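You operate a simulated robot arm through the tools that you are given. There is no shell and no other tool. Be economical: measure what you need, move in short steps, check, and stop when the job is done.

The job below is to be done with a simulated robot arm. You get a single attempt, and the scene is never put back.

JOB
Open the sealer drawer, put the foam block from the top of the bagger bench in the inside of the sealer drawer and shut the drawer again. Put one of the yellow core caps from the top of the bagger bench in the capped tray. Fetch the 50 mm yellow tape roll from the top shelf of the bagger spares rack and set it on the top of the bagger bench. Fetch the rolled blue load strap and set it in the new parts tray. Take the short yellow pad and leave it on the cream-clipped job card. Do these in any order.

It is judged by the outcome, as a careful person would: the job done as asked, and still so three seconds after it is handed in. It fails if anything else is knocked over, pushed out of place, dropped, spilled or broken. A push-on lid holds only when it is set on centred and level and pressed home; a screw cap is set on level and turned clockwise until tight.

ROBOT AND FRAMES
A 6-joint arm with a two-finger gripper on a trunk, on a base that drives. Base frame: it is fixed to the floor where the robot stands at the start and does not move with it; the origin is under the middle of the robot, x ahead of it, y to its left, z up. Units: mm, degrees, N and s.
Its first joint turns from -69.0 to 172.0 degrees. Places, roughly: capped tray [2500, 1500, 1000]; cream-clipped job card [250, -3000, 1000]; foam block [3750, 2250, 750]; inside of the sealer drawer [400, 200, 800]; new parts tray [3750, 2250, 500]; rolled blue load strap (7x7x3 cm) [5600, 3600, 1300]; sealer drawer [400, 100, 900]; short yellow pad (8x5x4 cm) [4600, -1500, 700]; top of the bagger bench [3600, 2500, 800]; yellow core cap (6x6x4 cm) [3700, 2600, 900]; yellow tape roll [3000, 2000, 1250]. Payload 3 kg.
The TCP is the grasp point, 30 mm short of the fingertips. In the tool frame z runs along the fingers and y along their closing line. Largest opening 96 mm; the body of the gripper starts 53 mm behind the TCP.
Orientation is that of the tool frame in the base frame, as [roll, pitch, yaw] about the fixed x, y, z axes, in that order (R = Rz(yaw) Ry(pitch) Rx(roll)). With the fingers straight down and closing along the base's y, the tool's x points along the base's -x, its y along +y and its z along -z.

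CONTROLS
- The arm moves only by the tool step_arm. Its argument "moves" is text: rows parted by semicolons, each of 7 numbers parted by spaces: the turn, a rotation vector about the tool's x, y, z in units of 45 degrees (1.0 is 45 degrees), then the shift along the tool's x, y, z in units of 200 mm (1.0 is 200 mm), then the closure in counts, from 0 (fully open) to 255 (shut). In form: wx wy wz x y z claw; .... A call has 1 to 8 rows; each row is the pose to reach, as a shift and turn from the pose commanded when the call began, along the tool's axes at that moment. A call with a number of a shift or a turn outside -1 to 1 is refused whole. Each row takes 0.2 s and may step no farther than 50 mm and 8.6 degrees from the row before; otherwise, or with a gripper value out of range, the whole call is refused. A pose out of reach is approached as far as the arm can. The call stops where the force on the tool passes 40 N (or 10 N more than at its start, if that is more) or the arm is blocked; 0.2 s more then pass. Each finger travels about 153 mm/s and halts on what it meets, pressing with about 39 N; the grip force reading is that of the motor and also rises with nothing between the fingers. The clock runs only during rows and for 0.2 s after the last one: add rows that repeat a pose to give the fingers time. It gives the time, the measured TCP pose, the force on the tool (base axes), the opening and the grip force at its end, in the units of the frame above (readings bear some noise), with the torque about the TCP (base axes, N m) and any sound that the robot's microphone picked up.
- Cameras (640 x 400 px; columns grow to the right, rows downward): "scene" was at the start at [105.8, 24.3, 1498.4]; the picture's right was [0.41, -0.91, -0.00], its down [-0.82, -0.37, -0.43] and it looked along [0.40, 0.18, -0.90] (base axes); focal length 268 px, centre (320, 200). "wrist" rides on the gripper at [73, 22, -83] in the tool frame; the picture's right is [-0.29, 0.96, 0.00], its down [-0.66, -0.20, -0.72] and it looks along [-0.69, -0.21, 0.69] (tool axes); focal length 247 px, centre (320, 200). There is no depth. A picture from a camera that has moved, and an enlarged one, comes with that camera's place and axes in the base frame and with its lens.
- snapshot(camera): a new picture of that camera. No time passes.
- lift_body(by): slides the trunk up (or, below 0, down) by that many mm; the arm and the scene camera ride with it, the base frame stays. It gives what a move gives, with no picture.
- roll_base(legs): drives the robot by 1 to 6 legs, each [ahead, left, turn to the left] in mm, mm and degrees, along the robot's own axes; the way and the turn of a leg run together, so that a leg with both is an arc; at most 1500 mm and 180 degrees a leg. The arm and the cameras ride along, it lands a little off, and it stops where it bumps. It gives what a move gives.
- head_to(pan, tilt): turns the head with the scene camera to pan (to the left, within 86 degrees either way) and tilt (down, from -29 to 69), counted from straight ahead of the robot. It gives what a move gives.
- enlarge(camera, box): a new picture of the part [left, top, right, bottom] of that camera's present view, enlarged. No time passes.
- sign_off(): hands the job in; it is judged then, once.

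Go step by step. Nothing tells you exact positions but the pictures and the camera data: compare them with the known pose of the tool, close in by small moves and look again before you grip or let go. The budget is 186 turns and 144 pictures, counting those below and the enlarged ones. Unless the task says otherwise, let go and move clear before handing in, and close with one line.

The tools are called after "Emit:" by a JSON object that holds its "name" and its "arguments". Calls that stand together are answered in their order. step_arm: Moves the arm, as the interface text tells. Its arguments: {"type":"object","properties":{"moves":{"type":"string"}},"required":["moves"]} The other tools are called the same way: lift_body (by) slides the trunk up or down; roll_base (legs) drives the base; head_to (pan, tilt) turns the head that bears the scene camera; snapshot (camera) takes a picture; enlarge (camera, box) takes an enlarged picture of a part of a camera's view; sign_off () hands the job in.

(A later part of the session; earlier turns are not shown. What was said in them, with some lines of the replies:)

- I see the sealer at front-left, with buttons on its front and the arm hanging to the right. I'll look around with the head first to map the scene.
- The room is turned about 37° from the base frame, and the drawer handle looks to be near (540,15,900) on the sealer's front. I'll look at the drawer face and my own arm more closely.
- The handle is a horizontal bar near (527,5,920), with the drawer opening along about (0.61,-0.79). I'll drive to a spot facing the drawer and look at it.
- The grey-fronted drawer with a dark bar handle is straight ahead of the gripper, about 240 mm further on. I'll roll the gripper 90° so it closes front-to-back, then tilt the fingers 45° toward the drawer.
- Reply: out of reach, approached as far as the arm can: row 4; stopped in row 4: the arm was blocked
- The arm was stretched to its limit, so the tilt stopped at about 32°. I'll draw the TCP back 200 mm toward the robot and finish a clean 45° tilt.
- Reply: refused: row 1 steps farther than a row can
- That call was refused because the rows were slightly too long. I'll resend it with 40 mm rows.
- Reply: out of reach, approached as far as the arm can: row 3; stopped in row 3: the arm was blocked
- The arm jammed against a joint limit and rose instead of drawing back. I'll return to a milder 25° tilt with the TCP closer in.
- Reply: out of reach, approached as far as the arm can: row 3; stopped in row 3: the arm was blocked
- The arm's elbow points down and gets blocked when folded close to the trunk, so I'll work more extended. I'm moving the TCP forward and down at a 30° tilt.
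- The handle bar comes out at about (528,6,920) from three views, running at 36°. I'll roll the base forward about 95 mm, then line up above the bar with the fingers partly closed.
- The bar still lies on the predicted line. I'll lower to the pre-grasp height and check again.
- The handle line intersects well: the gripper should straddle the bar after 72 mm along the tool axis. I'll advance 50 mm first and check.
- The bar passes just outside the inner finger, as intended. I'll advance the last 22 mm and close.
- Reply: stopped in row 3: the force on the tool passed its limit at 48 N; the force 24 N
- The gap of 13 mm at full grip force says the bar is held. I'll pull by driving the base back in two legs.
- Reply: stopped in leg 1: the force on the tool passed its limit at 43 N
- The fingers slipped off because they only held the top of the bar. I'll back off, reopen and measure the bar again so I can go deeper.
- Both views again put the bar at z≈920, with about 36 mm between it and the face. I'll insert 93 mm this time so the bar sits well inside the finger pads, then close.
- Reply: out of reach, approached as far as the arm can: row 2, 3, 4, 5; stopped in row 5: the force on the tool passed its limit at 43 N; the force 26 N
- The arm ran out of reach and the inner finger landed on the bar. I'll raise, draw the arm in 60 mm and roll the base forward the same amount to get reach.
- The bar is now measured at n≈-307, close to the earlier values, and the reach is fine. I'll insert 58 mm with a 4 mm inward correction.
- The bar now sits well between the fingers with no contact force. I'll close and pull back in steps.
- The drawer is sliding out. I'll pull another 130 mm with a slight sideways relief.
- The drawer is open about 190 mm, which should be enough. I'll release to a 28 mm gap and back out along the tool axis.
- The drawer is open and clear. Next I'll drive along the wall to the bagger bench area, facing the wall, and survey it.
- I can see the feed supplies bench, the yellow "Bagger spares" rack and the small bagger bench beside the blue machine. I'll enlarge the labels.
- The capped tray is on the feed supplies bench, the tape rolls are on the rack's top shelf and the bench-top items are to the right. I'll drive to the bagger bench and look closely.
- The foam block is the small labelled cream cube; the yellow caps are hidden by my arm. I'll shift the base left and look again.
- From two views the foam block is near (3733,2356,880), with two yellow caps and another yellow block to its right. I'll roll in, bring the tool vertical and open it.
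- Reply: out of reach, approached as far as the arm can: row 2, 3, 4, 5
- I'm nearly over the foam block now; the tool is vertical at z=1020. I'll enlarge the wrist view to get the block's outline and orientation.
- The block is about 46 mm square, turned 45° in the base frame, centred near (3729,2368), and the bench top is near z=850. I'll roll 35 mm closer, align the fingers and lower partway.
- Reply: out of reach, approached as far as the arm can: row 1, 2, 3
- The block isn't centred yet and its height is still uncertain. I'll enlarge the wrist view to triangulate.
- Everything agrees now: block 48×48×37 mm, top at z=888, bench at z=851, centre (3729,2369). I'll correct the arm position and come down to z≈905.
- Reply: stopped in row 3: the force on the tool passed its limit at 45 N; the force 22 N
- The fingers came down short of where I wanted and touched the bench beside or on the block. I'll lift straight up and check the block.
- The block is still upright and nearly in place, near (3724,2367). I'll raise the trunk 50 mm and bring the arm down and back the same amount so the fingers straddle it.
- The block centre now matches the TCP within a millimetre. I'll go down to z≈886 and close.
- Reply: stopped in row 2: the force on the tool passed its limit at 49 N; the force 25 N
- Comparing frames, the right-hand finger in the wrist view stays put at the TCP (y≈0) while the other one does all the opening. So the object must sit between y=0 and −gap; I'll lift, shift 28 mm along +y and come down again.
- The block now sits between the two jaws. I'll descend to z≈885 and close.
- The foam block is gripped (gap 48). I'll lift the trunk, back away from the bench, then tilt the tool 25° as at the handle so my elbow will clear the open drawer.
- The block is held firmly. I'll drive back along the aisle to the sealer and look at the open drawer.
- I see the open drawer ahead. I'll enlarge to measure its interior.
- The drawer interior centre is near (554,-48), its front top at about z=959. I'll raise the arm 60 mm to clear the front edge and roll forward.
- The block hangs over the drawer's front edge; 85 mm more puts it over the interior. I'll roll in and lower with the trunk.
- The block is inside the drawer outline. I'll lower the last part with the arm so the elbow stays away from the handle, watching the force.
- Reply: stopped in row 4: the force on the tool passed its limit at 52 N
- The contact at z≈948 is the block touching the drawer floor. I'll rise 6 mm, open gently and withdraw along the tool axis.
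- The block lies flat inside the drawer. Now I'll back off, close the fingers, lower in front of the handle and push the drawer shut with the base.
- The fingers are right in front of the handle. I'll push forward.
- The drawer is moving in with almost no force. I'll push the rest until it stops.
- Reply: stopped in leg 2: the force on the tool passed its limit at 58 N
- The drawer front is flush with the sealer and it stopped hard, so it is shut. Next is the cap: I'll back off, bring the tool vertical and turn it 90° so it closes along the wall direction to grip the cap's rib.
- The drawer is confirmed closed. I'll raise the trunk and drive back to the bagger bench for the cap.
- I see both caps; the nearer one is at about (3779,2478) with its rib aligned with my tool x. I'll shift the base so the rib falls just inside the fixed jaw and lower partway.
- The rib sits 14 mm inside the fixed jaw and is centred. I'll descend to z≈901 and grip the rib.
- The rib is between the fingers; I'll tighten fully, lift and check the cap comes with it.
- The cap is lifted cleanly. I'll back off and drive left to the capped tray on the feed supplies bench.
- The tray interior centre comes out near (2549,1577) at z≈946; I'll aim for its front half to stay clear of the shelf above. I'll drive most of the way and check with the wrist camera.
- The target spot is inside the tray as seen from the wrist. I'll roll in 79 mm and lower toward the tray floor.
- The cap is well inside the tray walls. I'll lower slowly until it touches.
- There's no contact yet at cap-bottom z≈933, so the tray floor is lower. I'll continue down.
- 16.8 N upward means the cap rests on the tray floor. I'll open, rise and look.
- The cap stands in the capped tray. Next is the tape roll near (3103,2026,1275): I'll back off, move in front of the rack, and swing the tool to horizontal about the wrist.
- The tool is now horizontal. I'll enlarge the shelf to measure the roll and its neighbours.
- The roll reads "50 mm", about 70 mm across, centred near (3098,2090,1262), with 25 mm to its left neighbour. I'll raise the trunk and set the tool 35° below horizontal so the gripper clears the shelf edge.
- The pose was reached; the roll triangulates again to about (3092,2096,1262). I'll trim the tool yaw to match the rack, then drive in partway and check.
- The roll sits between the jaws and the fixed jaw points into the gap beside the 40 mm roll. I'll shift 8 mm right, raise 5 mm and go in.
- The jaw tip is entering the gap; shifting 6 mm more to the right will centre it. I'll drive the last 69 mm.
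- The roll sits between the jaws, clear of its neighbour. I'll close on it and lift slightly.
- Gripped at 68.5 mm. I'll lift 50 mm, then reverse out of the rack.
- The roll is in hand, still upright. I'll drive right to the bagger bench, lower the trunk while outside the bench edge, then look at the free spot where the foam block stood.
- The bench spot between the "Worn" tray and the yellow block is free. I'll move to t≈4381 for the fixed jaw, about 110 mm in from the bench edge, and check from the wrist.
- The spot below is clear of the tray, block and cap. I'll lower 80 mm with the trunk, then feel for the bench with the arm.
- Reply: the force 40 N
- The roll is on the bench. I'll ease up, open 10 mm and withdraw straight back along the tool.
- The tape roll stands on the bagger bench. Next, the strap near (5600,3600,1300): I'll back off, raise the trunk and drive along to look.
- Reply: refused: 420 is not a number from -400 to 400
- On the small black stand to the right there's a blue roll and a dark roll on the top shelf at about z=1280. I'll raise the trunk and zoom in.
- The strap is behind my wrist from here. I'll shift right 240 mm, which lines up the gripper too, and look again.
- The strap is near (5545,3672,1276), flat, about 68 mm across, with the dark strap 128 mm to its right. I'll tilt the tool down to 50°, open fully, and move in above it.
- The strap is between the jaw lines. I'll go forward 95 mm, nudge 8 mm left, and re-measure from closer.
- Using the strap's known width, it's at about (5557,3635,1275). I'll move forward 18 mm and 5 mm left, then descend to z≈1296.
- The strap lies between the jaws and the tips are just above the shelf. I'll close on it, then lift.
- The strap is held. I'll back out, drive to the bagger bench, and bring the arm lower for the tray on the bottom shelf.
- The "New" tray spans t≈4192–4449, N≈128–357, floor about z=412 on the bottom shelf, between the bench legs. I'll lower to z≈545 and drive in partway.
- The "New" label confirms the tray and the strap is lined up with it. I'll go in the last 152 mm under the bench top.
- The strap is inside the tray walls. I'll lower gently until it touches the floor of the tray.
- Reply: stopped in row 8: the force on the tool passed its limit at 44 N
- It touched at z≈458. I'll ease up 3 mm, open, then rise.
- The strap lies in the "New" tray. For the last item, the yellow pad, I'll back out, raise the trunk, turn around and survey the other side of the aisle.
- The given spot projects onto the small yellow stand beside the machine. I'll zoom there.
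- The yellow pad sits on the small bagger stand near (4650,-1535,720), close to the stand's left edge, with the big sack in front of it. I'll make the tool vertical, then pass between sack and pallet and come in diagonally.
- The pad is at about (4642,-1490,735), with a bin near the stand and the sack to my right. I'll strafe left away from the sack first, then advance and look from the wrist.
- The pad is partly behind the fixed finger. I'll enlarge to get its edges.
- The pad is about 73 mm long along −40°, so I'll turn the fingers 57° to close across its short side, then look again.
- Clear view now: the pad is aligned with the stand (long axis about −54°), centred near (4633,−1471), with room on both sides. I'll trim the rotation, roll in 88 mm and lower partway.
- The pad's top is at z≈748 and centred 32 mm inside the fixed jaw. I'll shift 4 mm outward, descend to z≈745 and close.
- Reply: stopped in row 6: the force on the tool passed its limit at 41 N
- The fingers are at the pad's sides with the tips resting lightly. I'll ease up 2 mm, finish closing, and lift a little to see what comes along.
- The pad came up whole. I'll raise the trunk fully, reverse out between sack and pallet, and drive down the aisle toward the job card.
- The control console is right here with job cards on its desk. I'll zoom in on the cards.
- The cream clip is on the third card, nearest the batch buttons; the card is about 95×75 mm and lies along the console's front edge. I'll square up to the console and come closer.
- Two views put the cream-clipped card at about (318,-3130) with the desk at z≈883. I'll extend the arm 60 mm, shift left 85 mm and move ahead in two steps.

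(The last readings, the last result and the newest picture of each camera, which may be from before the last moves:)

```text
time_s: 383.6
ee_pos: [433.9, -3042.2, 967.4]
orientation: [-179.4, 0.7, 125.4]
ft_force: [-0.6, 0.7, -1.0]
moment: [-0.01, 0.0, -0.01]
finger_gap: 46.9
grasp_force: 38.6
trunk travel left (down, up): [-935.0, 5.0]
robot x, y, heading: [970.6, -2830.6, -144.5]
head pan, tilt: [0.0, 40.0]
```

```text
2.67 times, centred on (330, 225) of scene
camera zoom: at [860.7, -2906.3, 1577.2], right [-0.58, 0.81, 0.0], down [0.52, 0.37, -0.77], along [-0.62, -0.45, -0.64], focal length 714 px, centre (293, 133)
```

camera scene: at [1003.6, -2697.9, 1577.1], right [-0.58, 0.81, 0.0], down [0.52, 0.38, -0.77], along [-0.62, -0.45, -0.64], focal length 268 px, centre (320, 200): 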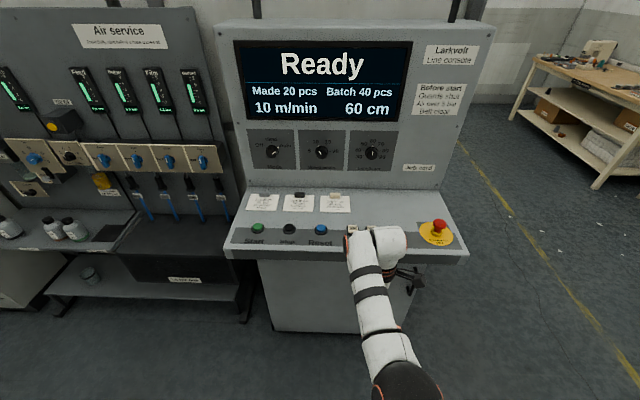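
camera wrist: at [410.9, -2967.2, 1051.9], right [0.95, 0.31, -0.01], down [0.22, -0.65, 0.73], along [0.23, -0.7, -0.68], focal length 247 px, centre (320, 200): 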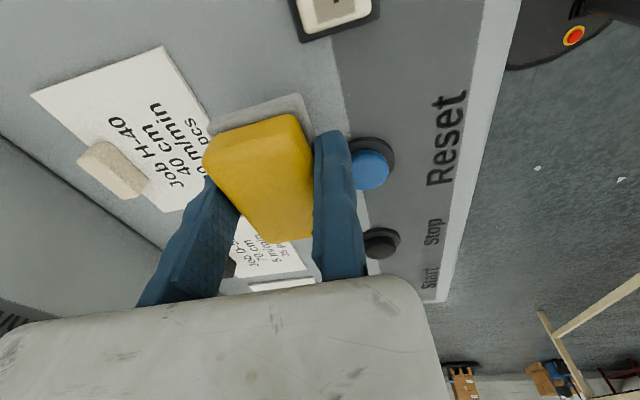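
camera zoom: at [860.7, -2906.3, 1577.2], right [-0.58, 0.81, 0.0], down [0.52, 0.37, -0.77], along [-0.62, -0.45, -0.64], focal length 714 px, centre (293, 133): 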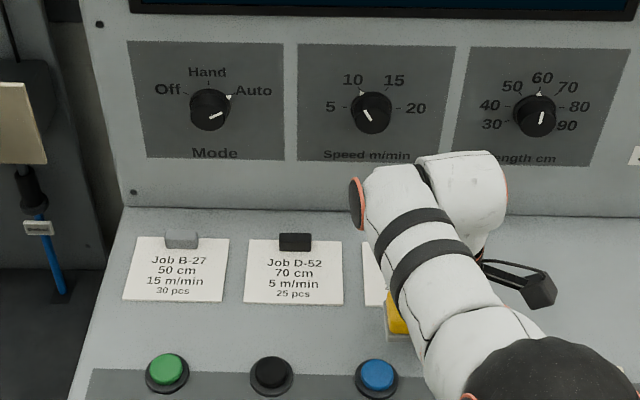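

The card "Job H-40" with the cream clip is just ahead-left of the pad. I'll roll ahead 94 mm so the pad sits over the card in front of the clip, and check.

Emit:
{"name": "roll_base", "arguments": {"legs": [[94, 0, 0]]}}

Emit:
{"name": "snapshot", "arguments": {"camera": "wrist"}}

```text
time_s: 384.7
ee_pos: [357.7, -3097.1, 968.8]
orientation: [-179.4, 0.6, 125.4]
ft_force: [0.1, 0.4, -1.4]
moment: [0.0, -0.01, 0.01]
finger_gap: 47.1
grasp_force: 39.3
trunk travel left (down, up): [-935.0, 5.0]
robot x, y, heading: [893.4, -2882.6, -144.5]
head pan, tilt: [0.0, 40.0]
```

```text
15 pictures are left
camera wrist: at [334.3, -3022.1, 1052.1], right [0.95, 0.31, -0.01], down [0.22, -0.64, 0.73], along [0.23, -0.7, -0.68], focal length 247 px, centre (320, 200)
```

wrist: 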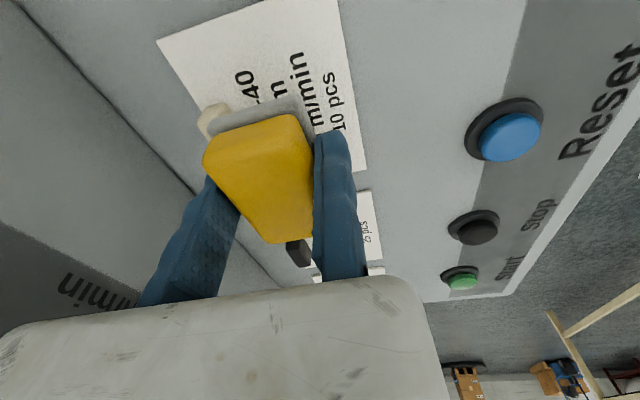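

The two wrist views give the card at z≈902, centred near (335,-3109), with the pad almost centred over it. I'll shift 13 mm toward the front to clear the clip, then lower to contact.

Emit:
{"name": "step_arm", "arguments": {"moves": "0 0 0 0 .065 0 190; 0 0 0 0 .065 .03 190; 0 0 0 0 .065 .06 190; 0 0 0 0 .065 .08 190; 0 0 0 0 .065 .1 190; 0 0 0 0 .065 .115 190; 0 0 0 0 .065 .13 190; 0 0 0 0 .065 .145 190"}}

Emit:
{"name": "snapshot", "arguments": {"camera": "wrist"}}

```text
time_s: 386.5
ee_pos: [366.8, -3089.7, 939.3]
orientation: [-179.4, 0.6, 125.3]
ft_force: [-1.1, 0.4, -0.3]
moment: [-0.02, -0.02, 0.0]
finger_gap: 47.1
grasp_force: 39.1
trunk travel left (down, up): [-935.0, 5.0]
robot x, y, heading: [894.8, -2880.1, -144.4]
head pan, tilt: [0.0, 40.0]
```

```text
14 pictures are left
camera wrist: at [342.8, -3015.5, 1022.1], right [0.95, 0.31, -0.01], down [0.22, -0.65, 0.73], along [0.23, -0.7, -0.68], focal length 247 px, centre (320, 200)
```

wrist: 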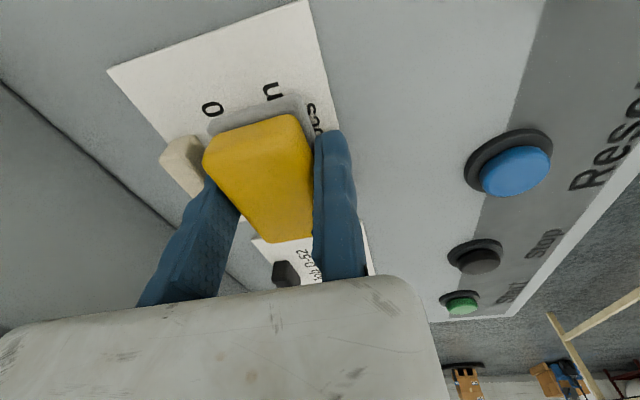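

The clip is clear and the pad is centred along the card; no contact yet. I'll continue lowering in small steps.

Emit:
{"name": "step_arm", "arguments": {"moves": "0 0 0 0 0 .015 190; 0 0 0 0 0 .03 190; 0 0 0 0 0 .045 190; 0 0 0 0 0 .06 190; 0 0 0 0 0 .075 190; 0 0 0 0 0 .09 190; 0 0 0 0 0 .105 190; 0 0 0 0 0 .12 190"}}

```text
time_s: 387.9
ee_pos: [369.1, -3087.7, 933.8]
orientation: [-178.3, 0.5, 125.4]
ft_force: [4.0, -0.8, 14.7]
moment: [-0.14, -0.21, -0.04]
finger_gap: 47.1
grasp_force: 39.2
out of reach, approached as far as the arm can: row 3, 4, 5, 6
trunk travel left (down, up): [-935.0, 5.0]
robot x, y, heading: [892.4, -2881.0, -144.2]
head pan, tilt: [0.0, 40.0]
stopped in row 6: the force on the tool passed its limit at 41 N (the readings are from after the stop); the commanded pose is now the measured one
```

Contact at z≈934, with the arm also near its reach limit. I'll look to make sure the pad is actually on the card before opening.

Emit:
{"name": "snapshot", "arguments": {"camera": "wrist"}}

Emit:
{"name": "head_to", "arguments": {"pan": 25, "tilt": 45}}

Emit:
{"name": "snapshot", "arguments": {"camera": "scene"}}

```text
13 pictures are left
camera wrist: at [346.9, -3012.5, 1016.7], right [0.95, 0.31, -0.03], down [0.23, -0.64, 0.73], along [0.21, -0.7, -0.68], focal length 247 px, centre (320, 200)
```

wrist: 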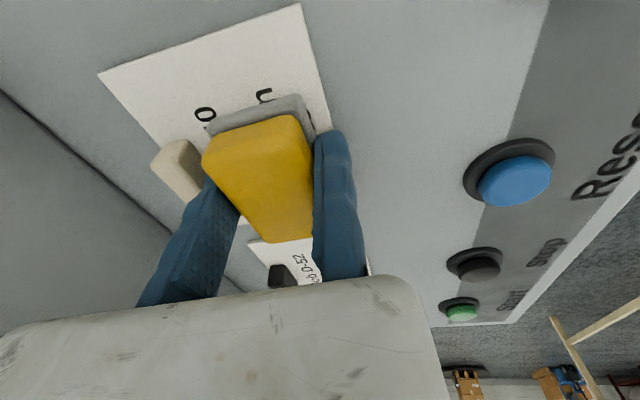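

```text
time_s: 388.8
ee_pos: [368.0, -3087.7, 933.6]
orientation: [-178.3, 0.5, 125.4]
ft_force: [-0.5, -1.8, 20.1]
moment: [-0.15, -0.11, 0.01]
finger_gap: 47.0
grasp_force: 39.0
trunk travel left (down, up): [-935.0, 5.0]
robot x, y, heading: [890.8, -2881.7, -144.4]
head pan, tilt: [25.0, 45.0]
```

```text
12 pictures are left
camera scene: at [816.0, -2982.2, 1570.2], right [-0.87, 0.49, 0.0], down [0.35, 0.61, -0.71], along [-0.35, -0.62, -0.71], focal length 268 px, centre (320, 200)
```

scene: 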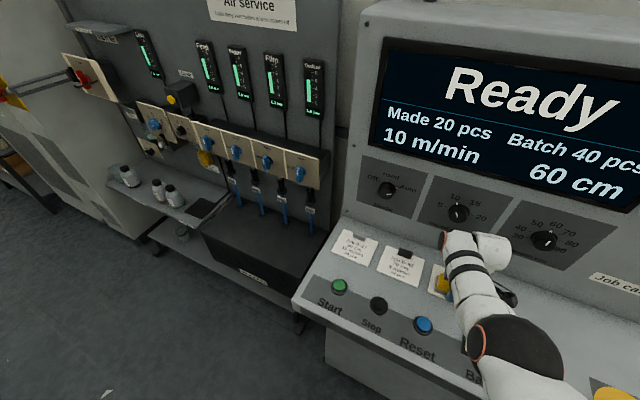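

I'll enlarge the pad area to judge the contact.

Emit:
{"name": "enlarge", "arguments": {"camera": "scene", "box": [370, 220, 530, 340]}}

```text
3.33 times, centred on (450, 280) of scene
camera zoom: at [816.0, -2982.2, 1570.2], right [-0.87, 0.49, 0.0], down [0.35, 0.61, -0.71], along [-0.35, -0.62, -0.71], focal length 892 px, centre (-113, -67)
```

zoom: 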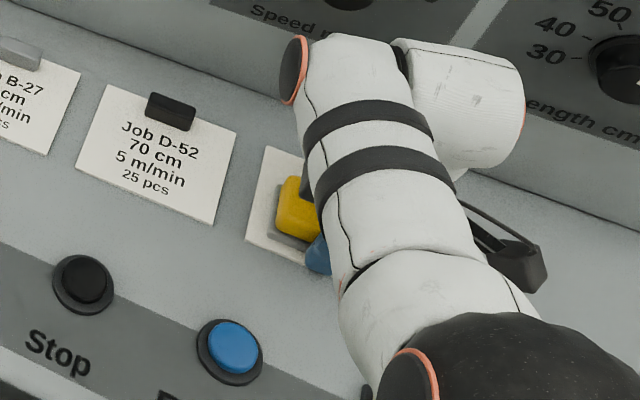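

The pad rests on the card with steady upward force. I'll ease up slightly, open only about 9 mm to keep clear of the clip, centre the jaws and rise.

Emit:
{"name": "step_arm", "arguments": {"moves": "0 0 0 0 0 -.01 170; 0 0 0 0 0 -.01 140; 0 0 0 0 0 -.01 115; 0 0 0 0 0 -.01 106; 0 0 0 0 .015 -.01 106; 0 0 0 0 .02 -.1 106; 0 0 0 0 .02 -.25 106; 0 0 0 0 .02 -.4 106"}}

Emit:
{"name": "snapshot", "arguments": {"camera": "wrist"}}

```text
time_s: 390.6
ee_pos: [371.9, -3084.0, 1009.8]
orientation: [-178.7, 0.5, 125.4]
ft_force: [0.1, 0.2, -0.2]
moment: [-0.04, -0.02, 0.0]
finger_gap: 56.1
grasp_force: 0.1
trunk travel left (down, up): [-935.0, 5.0]
robot x, y, heading: [891.4, -2883.5, -144.3]
head pan, tilt: [25.0, 45.0]
```

```text
10 pictures are left
camera wrist: at [348.6, -3008.1, 1093.4], right [0.95, 0.31, -0.02], down [0.23, -0.64, 0.73], along [0.22, -0.7, -0.68], focal length 247 px, centre (320, 200)
```

wrist: 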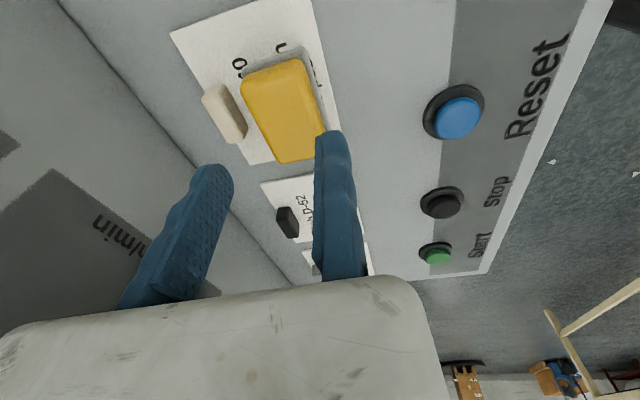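

The pad lies on the cream-clipped card, clear of the clip and buttons. I'll back away and take a final look.

Emit:
{"name": "roll_base", "arguments": {"legs": [[-350, 0, 0]]}}

Emit:
{"name": "head_to", "arguments": {"pan": 0, "tilt": 40}}

Emit:
{"name": "enlarge", "arguments": {"camera": "scene", "box": [200, 120, 440, 280]}}

```text
time_s: 392.9
ee_pos: [656.2, -2880.1, 1010.4]
orientation: [-178.7, 0.5, 125.4]
ft_force: [-1.1, -0.6, 0.1]
moment: [-0.03, 0.0, 0.02]
finger_gap: 56.3
grasp_force: 0.2
trunk travel left (down, up): [-935.0, 5.0]
robot x, y, heading: [1176.9, -2677.9, -144.1]
head pan, tilt: [25.0, 45.0]
```

```text
time_s: 393.8
ee_pos: [656.5, -2880.1, 1009.8]
orientation: [-178.7, 0.5, 125.5]
ft_force: [0.1, 0.0, -0.2]
moment: [-0.01, -0.03, 0.03]
finger_gap: 55.9
grasp_force: 0.1
trunk travel left (down, up): [-935.0, 5.0]
robot x, y, heading: [1180.4, -2675.8, -144.4]
head pan, tilt: [0.0, 40.0]
```

```text
2.50 times, centred on (320, 200) of scene
camera zoom: at [1067.7, -2758.1, 1577.0], right [-0.58, 0.81, 0.0], down [0.52, 0.37, -0.77], along [-0.62, -0.45, -0.64], focal length 669 px, centre (320, 200)
```

zoom: 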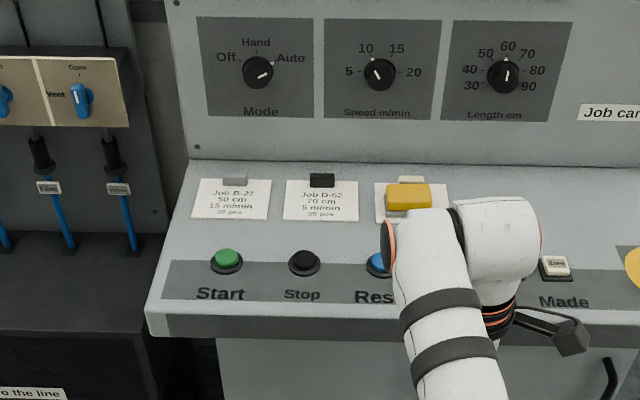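

All five tasks show as done in the pictures: the pad sits squarely on the cream-clipped card, and the gripper is empty and clear. I'm handing in.

Emit:
{"name": "sign_off", "arguments": {}}

```text
The job is handed in.
```

All five parts were done and I've handed the job in: the foam block is in the shut sealer drawer, a yellow core cap is in the capped tray, the 50 mm tape roll is on the bagger bench, the blue strap is in the new parts tray, and the short yellow pad is on the cream-clipped job card.
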